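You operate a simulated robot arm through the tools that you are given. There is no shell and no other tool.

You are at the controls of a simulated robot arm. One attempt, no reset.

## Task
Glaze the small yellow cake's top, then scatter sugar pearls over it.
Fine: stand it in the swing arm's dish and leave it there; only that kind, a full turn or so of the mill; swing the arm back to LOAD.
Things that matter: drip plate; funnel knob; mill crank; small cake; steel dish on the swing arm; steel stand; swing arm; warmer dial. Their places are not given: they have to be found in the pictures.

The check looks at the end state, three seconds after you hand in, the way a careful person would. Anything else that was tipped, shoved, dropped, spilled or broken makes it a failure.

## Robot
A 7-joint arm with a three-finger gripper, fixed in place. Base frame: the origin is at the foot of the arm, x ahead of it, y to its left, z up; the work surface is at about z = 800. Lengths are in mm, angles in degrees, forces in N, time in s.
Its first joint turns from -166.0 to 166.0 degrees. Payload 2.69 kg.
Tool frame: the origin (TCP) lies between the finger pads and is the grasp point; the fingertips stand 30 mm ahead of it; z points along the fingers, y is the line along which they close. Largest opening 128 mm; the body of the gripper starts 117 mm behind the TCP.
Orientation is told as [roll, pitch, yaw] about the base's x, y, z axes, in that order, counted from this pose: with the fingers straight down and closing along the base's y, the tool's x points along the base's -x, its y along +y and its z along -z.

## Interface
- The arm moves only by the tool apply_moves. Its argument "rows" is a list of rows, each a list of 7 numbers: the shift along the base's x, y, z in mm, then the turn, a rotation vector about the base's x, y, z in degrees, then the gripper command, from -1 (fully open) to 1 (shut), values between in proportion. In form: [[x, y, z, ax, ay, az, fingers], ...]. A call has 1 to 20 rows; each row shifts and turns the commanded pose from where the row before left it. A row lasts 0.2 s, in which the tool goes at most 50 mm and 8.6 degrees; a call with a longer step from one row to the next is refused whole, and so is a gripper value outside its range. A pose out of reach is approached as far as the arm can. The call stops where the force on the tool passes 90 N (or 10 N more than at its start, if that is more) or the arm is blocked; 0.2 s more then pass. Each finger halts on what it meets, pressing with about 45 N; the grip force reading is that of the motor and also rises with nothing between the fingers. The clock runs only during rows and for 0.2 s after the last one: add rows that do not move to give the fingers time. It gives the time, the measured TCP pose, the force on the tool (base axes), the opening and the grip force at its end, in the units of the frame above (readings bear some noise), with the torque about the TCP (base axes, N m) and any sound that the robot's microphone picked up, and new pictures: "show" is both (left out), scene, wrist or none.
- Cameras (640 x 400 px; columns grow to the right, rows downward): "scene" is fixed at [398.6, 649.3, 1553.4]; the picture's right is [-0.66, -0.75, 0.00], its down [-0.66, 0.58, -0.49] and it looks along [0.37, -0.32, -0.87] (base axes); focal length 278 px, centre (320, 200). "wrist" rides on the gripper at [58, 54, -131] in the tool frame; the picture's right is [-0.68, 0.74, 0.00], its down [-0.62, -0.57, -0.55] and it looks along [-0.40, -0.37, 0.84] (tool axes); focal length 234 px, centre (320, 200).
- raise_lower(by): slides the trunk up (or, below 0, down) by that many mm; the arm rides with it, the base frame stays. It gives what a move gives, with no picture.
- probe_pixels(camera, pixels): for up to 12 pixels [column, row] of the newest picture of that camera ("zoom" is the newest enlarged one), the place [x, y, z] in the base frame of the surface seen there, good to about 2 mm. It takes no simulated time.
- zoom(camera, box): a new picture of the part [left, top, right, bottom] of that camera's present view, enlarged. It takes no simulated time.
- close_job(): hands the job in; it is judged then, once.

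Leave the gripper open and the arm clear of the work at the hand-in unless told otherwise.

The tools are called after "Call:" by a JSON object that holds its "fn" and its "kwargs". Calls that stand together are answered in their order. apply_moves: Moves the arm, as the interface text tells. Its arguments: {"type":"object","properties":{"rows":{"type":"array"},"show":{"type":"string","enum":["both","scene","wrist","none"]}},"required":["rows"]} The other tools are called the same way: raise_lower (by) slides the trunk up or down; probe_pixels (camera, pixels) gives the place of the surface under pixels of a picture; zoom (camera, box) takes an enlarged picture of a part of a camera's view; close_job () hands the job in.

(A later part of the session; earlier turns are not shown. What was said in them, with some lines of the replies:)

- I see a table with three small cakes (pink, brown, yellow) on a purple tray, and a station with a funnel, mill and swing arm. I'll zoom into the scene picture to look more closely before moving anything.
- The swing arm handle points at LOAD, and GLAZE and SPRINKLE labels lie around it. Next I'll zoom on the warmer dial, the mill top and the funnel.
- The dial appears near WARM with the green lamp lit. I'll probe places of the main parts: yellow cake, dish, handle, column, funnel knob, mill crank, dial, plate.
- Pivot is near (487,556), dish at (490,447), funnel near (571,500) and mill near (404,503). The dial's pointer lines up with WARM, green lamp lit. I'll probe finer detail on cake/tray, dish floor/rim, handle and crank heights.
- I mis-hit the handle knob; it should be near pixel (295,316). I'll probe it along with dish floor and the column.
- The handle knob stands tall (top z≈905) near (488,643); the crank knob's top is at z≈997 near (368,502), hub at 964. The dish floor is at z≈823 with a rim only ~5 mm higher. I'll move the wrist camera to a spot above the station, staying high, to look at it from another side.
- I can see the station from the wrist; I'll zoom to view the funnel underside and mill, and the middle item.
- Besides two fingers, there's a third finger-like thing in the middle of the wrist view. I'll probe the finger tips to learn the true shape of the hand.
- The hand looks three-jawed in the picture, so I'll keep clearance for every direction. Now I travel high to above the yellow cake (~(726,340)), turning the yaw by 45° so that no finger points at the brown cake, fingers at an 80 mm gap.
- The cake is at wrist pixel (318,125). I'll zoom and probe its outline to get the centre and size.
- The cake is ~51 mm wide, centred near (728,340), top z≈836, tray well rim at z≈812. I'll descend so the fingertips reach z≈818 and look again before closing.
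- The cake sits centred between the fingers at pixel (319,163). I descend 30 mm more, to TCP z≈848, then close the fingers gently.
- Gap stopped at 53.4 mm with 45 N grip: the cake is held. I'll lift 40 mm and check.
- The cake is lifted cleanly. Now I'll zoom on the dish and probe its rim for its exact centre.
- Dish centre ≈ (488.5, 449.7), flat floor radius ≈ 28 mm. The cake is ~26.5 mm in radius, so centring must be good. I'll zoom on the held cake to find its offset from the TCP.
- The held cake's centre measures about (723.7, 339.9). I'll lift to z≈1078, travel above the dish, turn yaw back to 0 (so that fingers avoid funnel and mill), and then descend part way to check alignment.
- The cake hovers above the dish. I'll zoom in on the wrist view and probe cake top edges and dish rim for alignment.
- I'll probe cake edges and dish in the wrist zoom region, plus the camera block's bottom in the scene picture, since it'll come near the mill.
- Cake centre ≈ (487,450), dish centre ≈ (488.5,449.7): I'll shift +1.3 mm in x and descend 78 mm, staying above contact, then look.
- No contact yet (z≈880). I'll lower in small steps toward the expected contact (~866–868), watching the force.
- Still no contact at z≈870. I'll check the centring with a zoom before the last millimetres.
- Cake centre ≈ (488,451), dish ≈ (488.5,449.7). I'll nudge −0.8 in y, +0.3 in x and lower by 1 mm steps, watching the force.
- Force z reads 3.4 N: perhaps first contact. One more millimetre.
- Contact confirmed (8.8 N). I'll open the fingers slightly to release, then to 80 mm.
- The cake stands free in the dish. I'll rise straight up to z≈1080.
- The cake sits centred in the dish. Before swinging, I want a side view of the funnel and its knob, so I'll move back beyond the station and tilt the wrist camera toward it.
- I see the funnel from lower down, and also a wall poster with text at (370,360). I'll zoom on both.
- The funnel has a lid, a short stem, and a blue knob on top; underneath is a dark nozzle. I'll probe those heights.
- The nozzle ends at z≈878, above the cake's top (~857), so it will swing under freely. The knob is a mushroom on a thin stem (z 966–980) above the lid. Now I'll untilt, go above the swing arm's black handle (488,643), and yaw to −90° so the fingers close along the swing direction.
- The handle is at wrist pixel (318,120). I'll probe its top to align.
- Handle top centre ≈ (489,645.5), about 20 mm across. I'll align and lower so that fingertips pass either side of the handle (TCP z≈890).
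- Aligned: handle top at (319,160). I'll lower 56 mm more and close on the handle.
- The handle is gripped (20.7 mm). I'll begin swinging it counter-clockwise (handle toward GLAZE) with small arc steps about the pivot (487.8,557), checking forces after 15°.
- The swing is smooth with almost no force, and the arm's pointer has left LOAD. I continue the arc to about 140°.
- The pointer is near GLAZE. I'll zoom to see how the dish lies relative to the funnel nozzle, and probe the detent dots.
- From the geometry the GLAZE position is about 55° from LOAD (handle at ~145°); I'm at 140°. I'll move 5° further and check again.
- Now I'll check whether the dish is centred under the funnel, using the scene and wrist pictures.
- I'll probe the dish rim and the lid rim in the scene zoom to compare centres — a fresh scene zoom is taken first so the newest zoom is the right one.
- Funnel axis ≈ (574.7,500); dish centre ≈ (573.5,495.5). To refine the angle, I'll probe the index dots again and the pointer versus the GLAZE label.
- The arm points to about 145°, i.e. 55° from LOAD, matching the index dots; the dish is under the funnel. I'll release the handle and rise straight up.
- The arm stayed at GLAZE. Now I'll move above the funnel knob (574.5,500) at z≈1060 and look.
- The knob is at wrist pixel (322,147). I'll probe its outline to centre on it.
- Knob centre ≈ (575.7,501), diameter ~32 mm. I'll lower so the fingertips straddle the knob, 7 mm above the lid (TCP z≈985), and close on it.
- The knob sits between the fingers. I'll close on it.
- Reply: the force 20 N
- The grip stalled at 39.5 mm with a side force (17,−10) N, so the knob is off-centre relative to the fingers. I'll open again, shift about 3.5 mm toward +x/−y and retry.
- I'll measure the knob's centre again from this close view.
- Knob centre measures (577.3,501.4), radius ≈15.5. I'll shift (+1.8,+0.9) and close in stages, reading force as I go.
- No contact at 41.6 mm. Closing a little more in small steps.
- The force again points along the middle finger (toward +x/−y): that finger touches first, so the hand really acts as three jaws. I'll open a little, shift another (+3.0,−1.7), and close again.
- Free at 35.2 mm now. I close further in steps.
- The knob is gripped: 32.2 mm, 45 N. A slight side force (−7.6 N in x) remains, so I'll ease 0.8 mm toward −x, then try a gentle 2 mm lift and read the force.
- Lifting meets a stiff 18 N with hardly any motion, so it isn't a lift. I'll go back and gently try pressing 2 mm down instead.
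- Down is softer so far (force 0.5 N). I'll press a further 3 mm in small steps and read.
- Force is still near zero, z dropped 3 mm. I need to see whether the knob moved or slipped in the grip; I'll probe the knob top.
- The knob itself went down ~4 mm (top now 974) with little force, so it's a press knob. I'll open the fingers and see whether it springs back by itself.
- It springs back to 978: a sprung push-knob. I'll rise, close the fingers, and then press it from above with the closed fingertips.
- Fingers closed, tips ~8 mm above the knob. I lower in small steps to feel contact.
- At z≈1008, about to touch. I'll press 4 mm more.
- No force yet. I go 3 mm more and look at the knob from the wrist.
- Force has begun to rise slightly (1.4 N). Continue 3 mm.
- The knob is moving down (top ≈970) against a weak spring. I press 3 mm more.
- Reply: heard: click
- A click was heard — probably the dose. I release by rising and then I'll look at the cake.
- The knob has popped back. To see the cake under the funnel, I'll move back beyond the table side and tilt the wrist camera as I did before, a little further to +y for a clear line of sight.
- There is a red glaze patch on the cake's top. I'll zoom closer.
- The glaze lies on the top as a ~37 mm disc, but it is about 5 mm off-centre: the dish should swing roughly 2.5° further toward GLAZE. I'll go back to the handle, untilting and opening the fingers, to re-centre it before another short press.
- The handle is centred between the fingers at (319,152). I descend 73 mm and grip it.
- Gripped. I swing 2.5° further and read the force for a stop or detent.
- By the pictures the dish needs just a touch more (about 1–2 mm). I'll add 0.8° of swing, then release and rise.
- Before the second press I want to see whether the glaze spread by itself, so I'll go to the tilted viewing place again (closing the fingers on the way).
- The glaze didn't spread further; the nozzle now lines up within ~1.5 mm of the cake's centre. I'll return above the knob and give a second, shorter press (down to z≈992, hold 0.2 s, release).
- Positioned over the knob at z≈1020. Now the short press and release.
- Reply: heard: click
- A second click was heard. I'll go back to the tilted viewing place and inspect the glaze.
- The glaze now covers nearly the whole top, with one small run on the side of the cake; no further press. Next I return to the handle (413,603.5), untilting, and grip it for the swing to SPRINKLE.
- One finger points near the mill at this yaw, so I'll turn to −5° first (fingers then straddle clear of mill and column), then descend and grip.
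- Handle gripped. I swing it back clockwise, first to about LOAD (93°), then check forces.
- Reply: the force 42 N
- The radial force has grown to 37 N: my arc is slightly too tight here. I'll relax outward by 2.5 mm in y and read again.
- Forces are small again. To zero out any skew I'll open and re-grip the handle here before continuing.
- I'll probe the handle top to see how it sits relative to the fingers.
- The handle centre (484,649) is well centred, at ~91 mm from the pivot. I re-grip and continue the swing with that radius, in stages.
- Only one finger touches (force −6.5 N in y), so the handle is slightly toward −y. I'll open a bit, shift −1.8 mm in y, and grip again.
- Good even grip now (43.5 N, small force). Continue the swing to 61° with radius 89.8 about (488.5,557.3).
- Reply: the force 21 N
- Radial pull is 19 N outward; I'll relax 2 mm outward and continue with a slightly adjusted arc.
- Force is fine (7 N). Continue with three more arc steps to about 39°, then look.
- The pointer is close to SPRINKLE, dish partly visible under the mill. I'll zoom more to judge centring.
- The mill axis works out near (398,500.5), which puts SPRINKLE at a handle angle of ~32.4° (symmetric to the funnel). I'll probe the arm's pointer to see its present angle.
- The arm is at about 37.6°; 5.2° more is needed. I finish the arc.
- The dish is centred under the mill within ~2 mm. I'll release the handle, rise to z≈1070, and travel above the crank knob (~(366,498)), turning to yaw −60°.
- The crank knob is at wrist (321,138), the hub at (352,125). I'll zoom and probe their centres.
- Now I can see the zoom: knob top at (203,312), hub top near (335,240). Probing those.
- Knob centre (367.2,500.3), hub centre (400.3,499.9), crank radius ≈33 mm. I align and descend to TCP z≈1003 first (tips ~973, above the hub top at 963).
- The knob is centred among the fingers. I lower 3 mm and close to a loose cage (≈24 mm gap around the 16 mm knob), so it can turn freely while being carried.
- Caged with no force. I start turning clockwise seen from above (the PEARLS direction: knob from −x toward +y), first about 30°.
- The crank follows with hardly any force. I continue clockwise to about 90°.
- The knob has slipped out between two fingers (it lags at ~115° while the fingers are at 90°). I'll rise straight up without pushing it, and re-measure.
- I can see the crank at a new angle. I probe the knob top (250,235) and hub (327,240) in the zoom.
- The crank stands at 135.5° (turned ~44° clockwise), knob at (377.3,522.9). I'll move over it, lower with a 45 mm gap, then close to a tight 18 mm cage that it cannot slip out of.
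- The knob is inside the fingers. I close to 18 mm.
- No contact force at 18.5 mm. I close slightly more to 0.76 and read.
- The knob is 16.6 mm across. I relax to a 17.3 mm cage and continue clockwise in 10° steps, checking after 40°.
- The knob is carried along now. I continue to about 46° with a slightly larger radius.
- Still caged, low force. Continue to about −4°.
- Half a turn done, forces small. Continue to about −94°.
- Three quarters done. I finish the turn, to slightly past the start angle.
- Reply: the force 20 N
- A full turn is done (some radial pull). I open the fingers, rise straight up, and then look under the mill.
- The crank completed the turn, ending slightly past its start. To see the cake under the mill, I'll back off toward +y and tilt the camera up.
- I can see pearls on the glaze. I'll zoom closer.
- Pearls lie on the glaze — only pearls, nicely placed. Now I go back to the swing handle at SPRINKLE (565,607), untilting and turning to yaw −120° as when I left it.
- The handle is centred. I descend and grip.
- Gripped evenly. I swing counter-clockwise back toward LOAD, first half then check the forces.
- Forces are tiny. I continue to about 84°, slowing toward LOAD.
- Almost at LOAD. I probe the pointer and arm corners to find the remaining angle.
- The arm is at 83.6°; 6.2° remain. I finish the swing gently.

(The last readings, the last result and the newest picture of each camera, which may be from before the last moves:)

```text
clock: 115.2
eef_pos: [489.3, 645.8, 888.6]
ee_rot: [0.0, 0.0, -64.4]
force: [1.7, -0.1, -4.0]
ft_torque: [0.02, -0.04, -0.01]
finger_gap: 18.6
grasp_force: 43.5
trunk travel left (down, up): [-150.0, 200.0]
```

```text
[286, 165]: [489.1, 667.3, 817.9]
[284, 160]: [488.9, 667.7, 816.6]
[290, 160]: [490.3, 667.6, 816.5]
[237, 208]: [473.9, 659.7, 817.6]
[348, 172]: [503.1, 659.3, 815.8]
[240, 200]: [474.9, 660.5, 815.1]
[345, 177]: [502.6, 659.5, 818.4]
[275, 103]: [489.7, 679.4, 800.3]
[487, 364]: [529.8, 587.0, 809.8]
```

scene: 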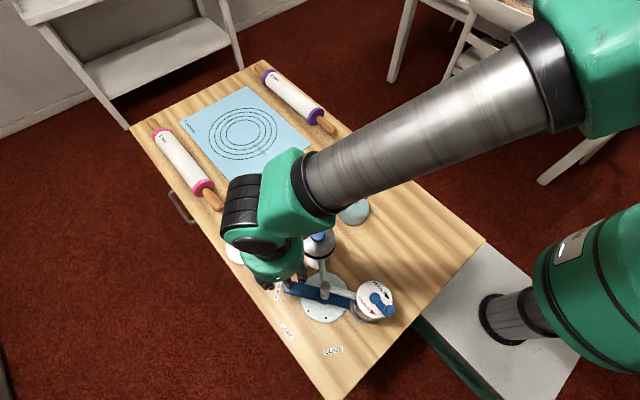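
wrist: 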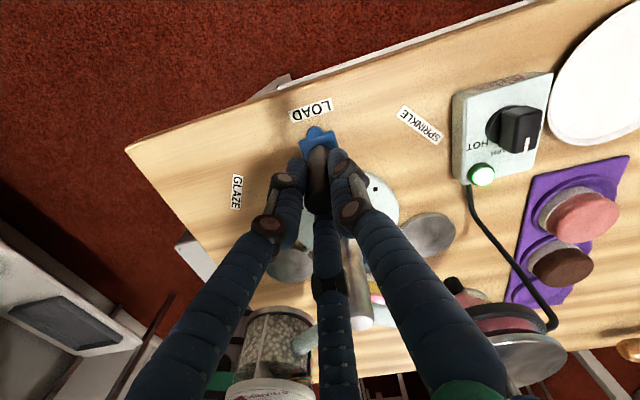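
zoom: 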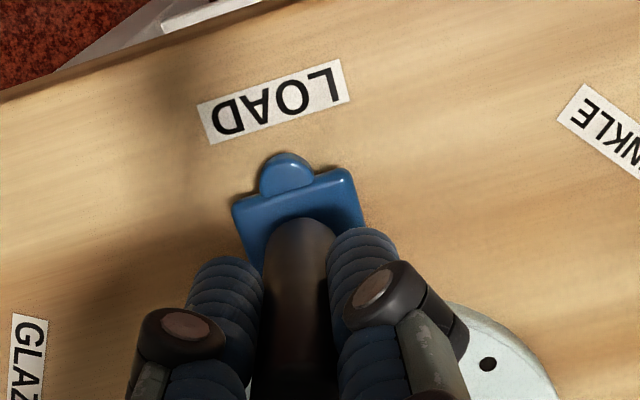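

The pointer is squarely at LOAD (x≈489.3, matching the label). I release the handle and rise straight up.

Call:
{"fn": "apply_moves", "kwargs": {"rows": [[0, 0, 0, 0, 0, 0, 0.6], [0, 0, 0, 0, 0, 0, 0.3], [0, 0, 0, 0, 0, 0, 0.06], [0, 0, 10, 0, 0, 0, 0.06], [0, 0, 30, 0, 0, 0, 0.06], [0, 0, 45, 0, 0, 0, 0.06], [0, 0, 45, 0, 0, 0, 0.06], [0, 0, 45, 0, 0, 0, 0.06], [0, 0, 0, 0, 0, 0, 0.06]]}}

Call:
{"fn": "zoom", "kwargs": {"camera": "wrist", "box": [270, 60, 480, 230]}}

```text
clock: 117.2
eef_pos: [487.6, 647.9, 1065.8]
ee_rot: [0.0, 0.0, -64.4]
force: [0.3, -0.7, 0.4]
ft_torque: [0.05, -0.05, -0.01]
finger_gap: 60.1
grasp_force: 0.0
trunk travel left (down, up): [-150.0, 200.0]
```

scene: 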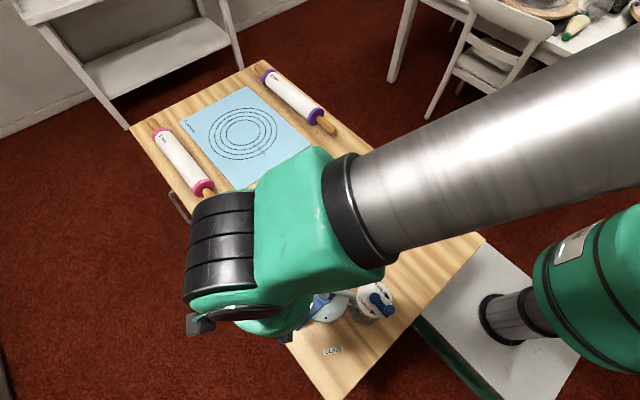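
wrist: 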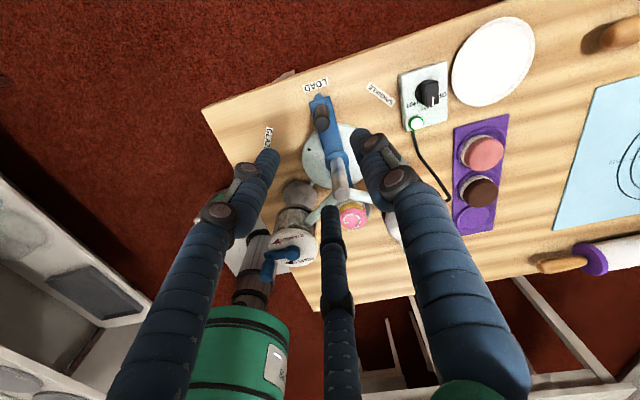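

```text
2.35 times, centred on (375, 145) of wrist
```

zoom: 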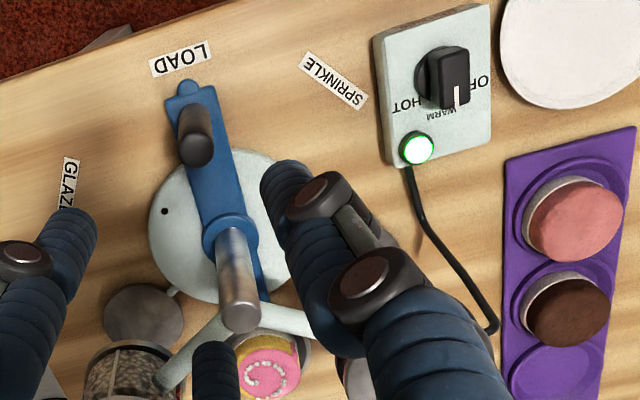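

The cake shows glaze with a spiral of pearls. Now I rise and move clear back to the starting region with yaw 0, gripper open, and inspect everything.

Call:
{"fn": "apply_moves", "kwargs": {"rows": [[0, 0, 45, 0, 0, 0, -0.2], [0, 0, 45, 0, 0, 0, -0.5], [0, 0, 45, 0, 0, 0, -1], [14.7, -37.3, 2, 0, 0, 8.05, -1], [14.7, -37.3, 2, 0, 0, 8.05, -1], [14.7, -37.3, 2, 0, 0, 8.05, -1], [14.7, -37.3, 2, 0, 0, 8.05, -1], [14.7, -37.3, 2, 0, 0, 8.05, -1], [14.7, -37.3, 2, 0, 0, 8.05, -1], [14.7, -37.3, 1, 0, 0, 8.05, -1], [14.7, -37.3, 0, 0, 0, 8.05, -1], [0, 0, 0, 0, 0, 0, -1], [0, 0, 0, 0, 0, 0, -1]]}}

Call:
{"fn": "zoom", "kwargs": {"camera": "scene", "box": [220, 210, 420, 360]}}

Call:
{"fn": "zoom", "kwargs": {"camera": "scene", "box": [330, 245, 380, 290]}}

```text
clock: 120.0
eef_pos: [605.6, 347.3, 1210.1]
ee_rot: [0.0, 0.0, -0.1]
force: [0.9, 0.1, -0.5]
ft_torque: [-0.02, -0.02, -0.01]
finger_gap: 128.0
grasp_force: 0.0
trunk travel left (down, up): [-150.0, 200.0]
```

scene: 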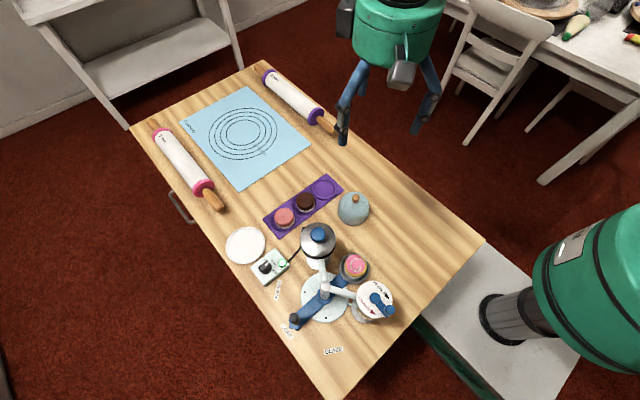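
wrist: 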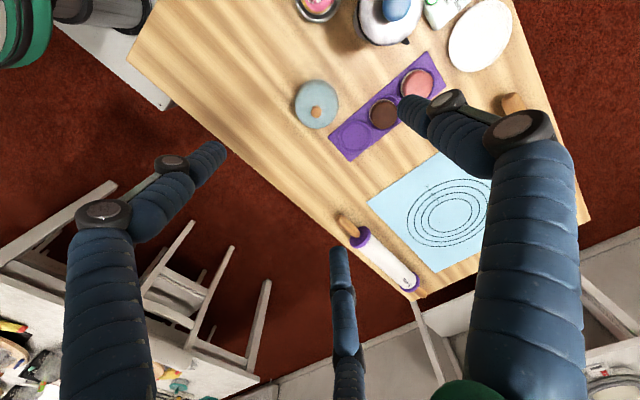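

```text
2.67 times, centred on (320, 285) of scene
```

zoom: 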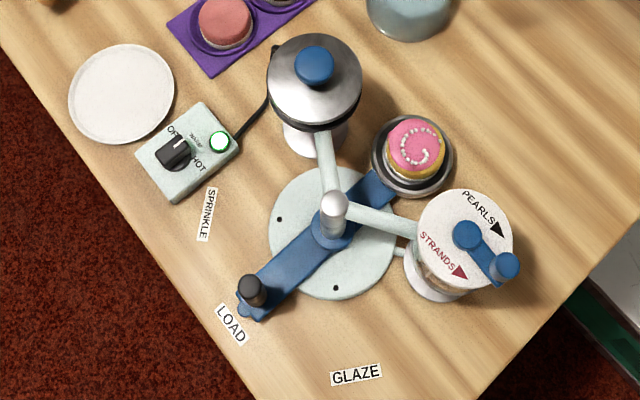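

```text
8.89 times, centred on (355, 268) of scene
```

zoom: 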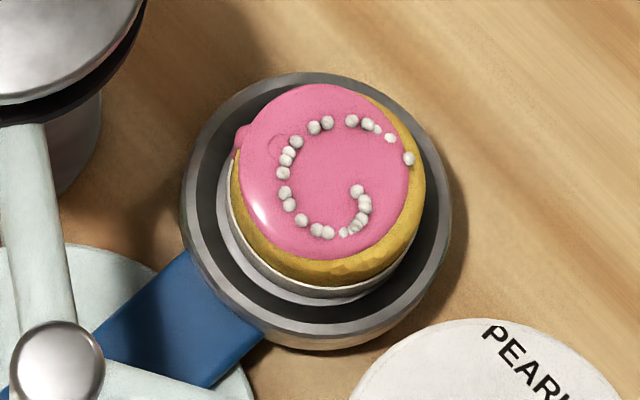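

The cake wears glaze over nearly all its top with white pearls on it, and the arm points to LOAD. I'll check around the funnel and mill feet for drips or stray pearls, and the rest of the table.

Call:
{"fn": "zoom", "kwargs": {"camera": "scene", "box": [285, 215, 345, 290]}}

Call:
{"fn": "zoom", "kwargs": {"camera": "scene", "box": [340, 270, 410, 330]}}

Call:
{"fn": "zoom", "kwargs": {"camera": "scene", "box": [130, 60, 380, 260]}}

Call:
{"fn": "zoom", "kwargs": {"camera": "wrist", "box": [280, 0, 420, 60]}}

```text
5.33 times, centred on (315, 252) of scene
```

zoom: 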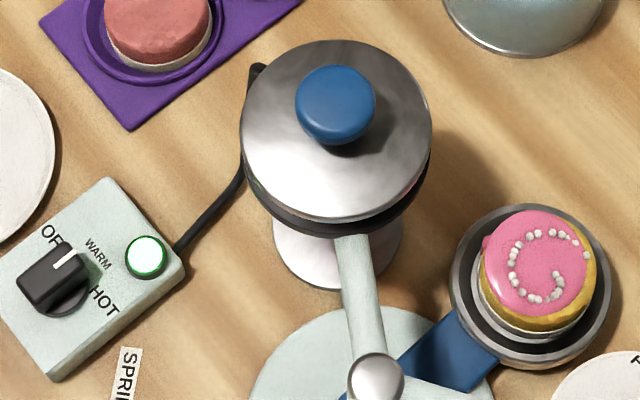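

```text
6.67 times, centred on (375, 300) of scene
```

zoom: 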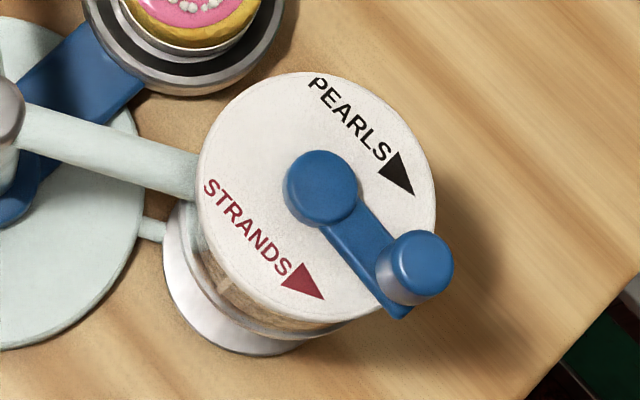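

```text
2.00 times, centred on (255, 160) of scene
```

zoom: 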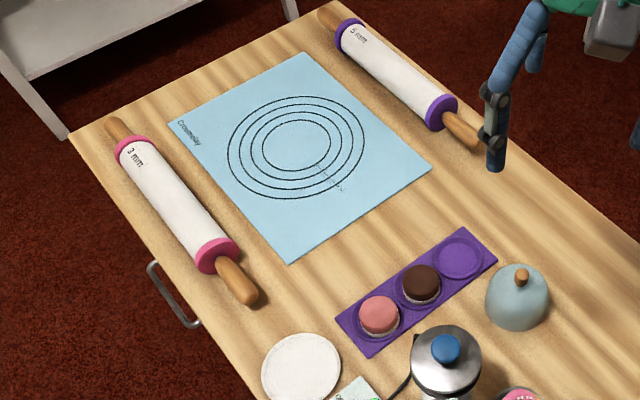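

```text
4.57 times, centred on (350, 30) of wrist
```

zoom: 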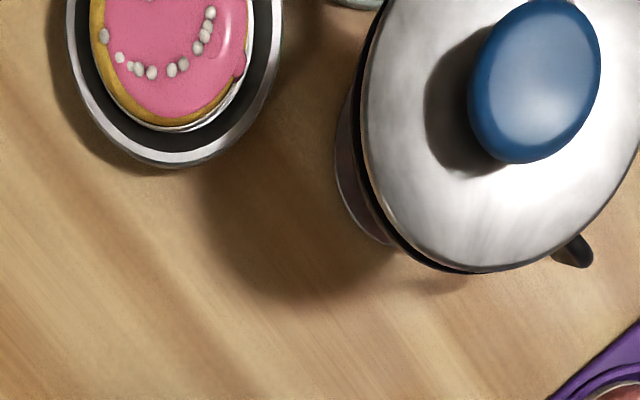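

All looks clean. One last check that the cake stands level and centred in the dish, by probing its top and the dish.

Call:
{"fn": "zoom", "kwargs": {"camera": "scene", "box": [330, 245, 380, 290]}}

Call:
{"fn": "probe_pixels", "kwargs": {"camera": "zoom", "pixels": [[320, 175], [255, 165], [390, 180], [320, 110], [320, 240], [240, 225], [300, 290], [380, 270], [190, 205], [444, 205], [315, 78], [318, 328]]}}

```text
8.89 times, centred on (355, 268) of scene
```

zoom: 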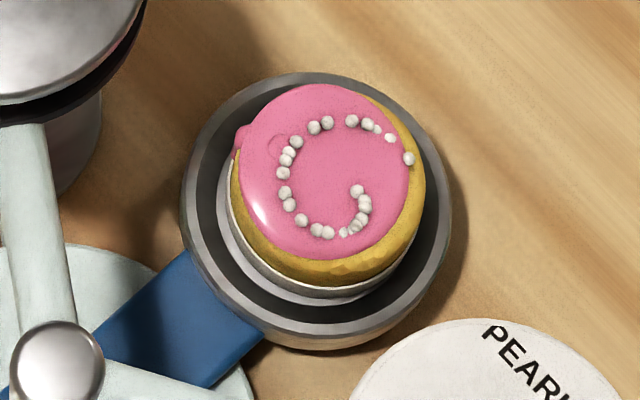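

```text
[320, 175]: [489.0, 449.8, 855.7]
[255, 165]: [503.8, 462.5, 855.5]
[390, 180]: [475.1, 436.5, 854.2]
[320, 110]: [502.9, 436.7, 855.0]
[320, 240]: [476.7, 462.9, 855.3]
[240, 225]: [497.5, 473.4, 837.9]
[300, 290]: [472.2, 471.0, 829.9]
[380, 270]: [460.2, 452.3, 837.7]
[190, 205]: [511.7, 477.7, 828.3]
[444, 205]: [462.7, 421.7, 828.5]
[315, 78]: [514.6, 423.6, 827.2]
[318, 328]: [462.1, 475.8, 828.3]
```

The cake stands level (top z≈855 everywhere) at (489,450), and the dish rim is back at its original LOAD place within 1 mm. Nothing else has moved or spilled, the gripper is open and clear. I hand in the job.

Call:
{"fn": "close_job", "kwargs": {}}

```text
The job is handed in.
```

The small yellow cake is glazed, has pearls on it, and stands in the dish with the swing arm back at LOAD. The job has been handed in. The call only confirmed receipt, so I don't have the check's verdict.

- **Glaze:** It covers nearly all of the top. I pressed the funnel knob twice. The first press landed about 5 mm off-centre, so I moved the dish over before the second. One small run of glaze went down the side of the cake and stopped on it. I saw none on the dish, the drip plate or the table.
- **Pearls:** I turned the mill crank one full turn in the PEARLS direction. The knob slipped out of the fingers early on; I took hold of it again and finished the turn the same way. Only white pearls are on the cake, and one sits just off the glaze at the rim. I saw no stray pearls.
- **Swing arm:** The dish is back within about 1 mm of where it started, and the cake stands level and centred in it.
- **Everything else:** The warmer dial stayed at WARM. Nothing else was tipped or moved, and I left the gripper open and the arm clear of the work.
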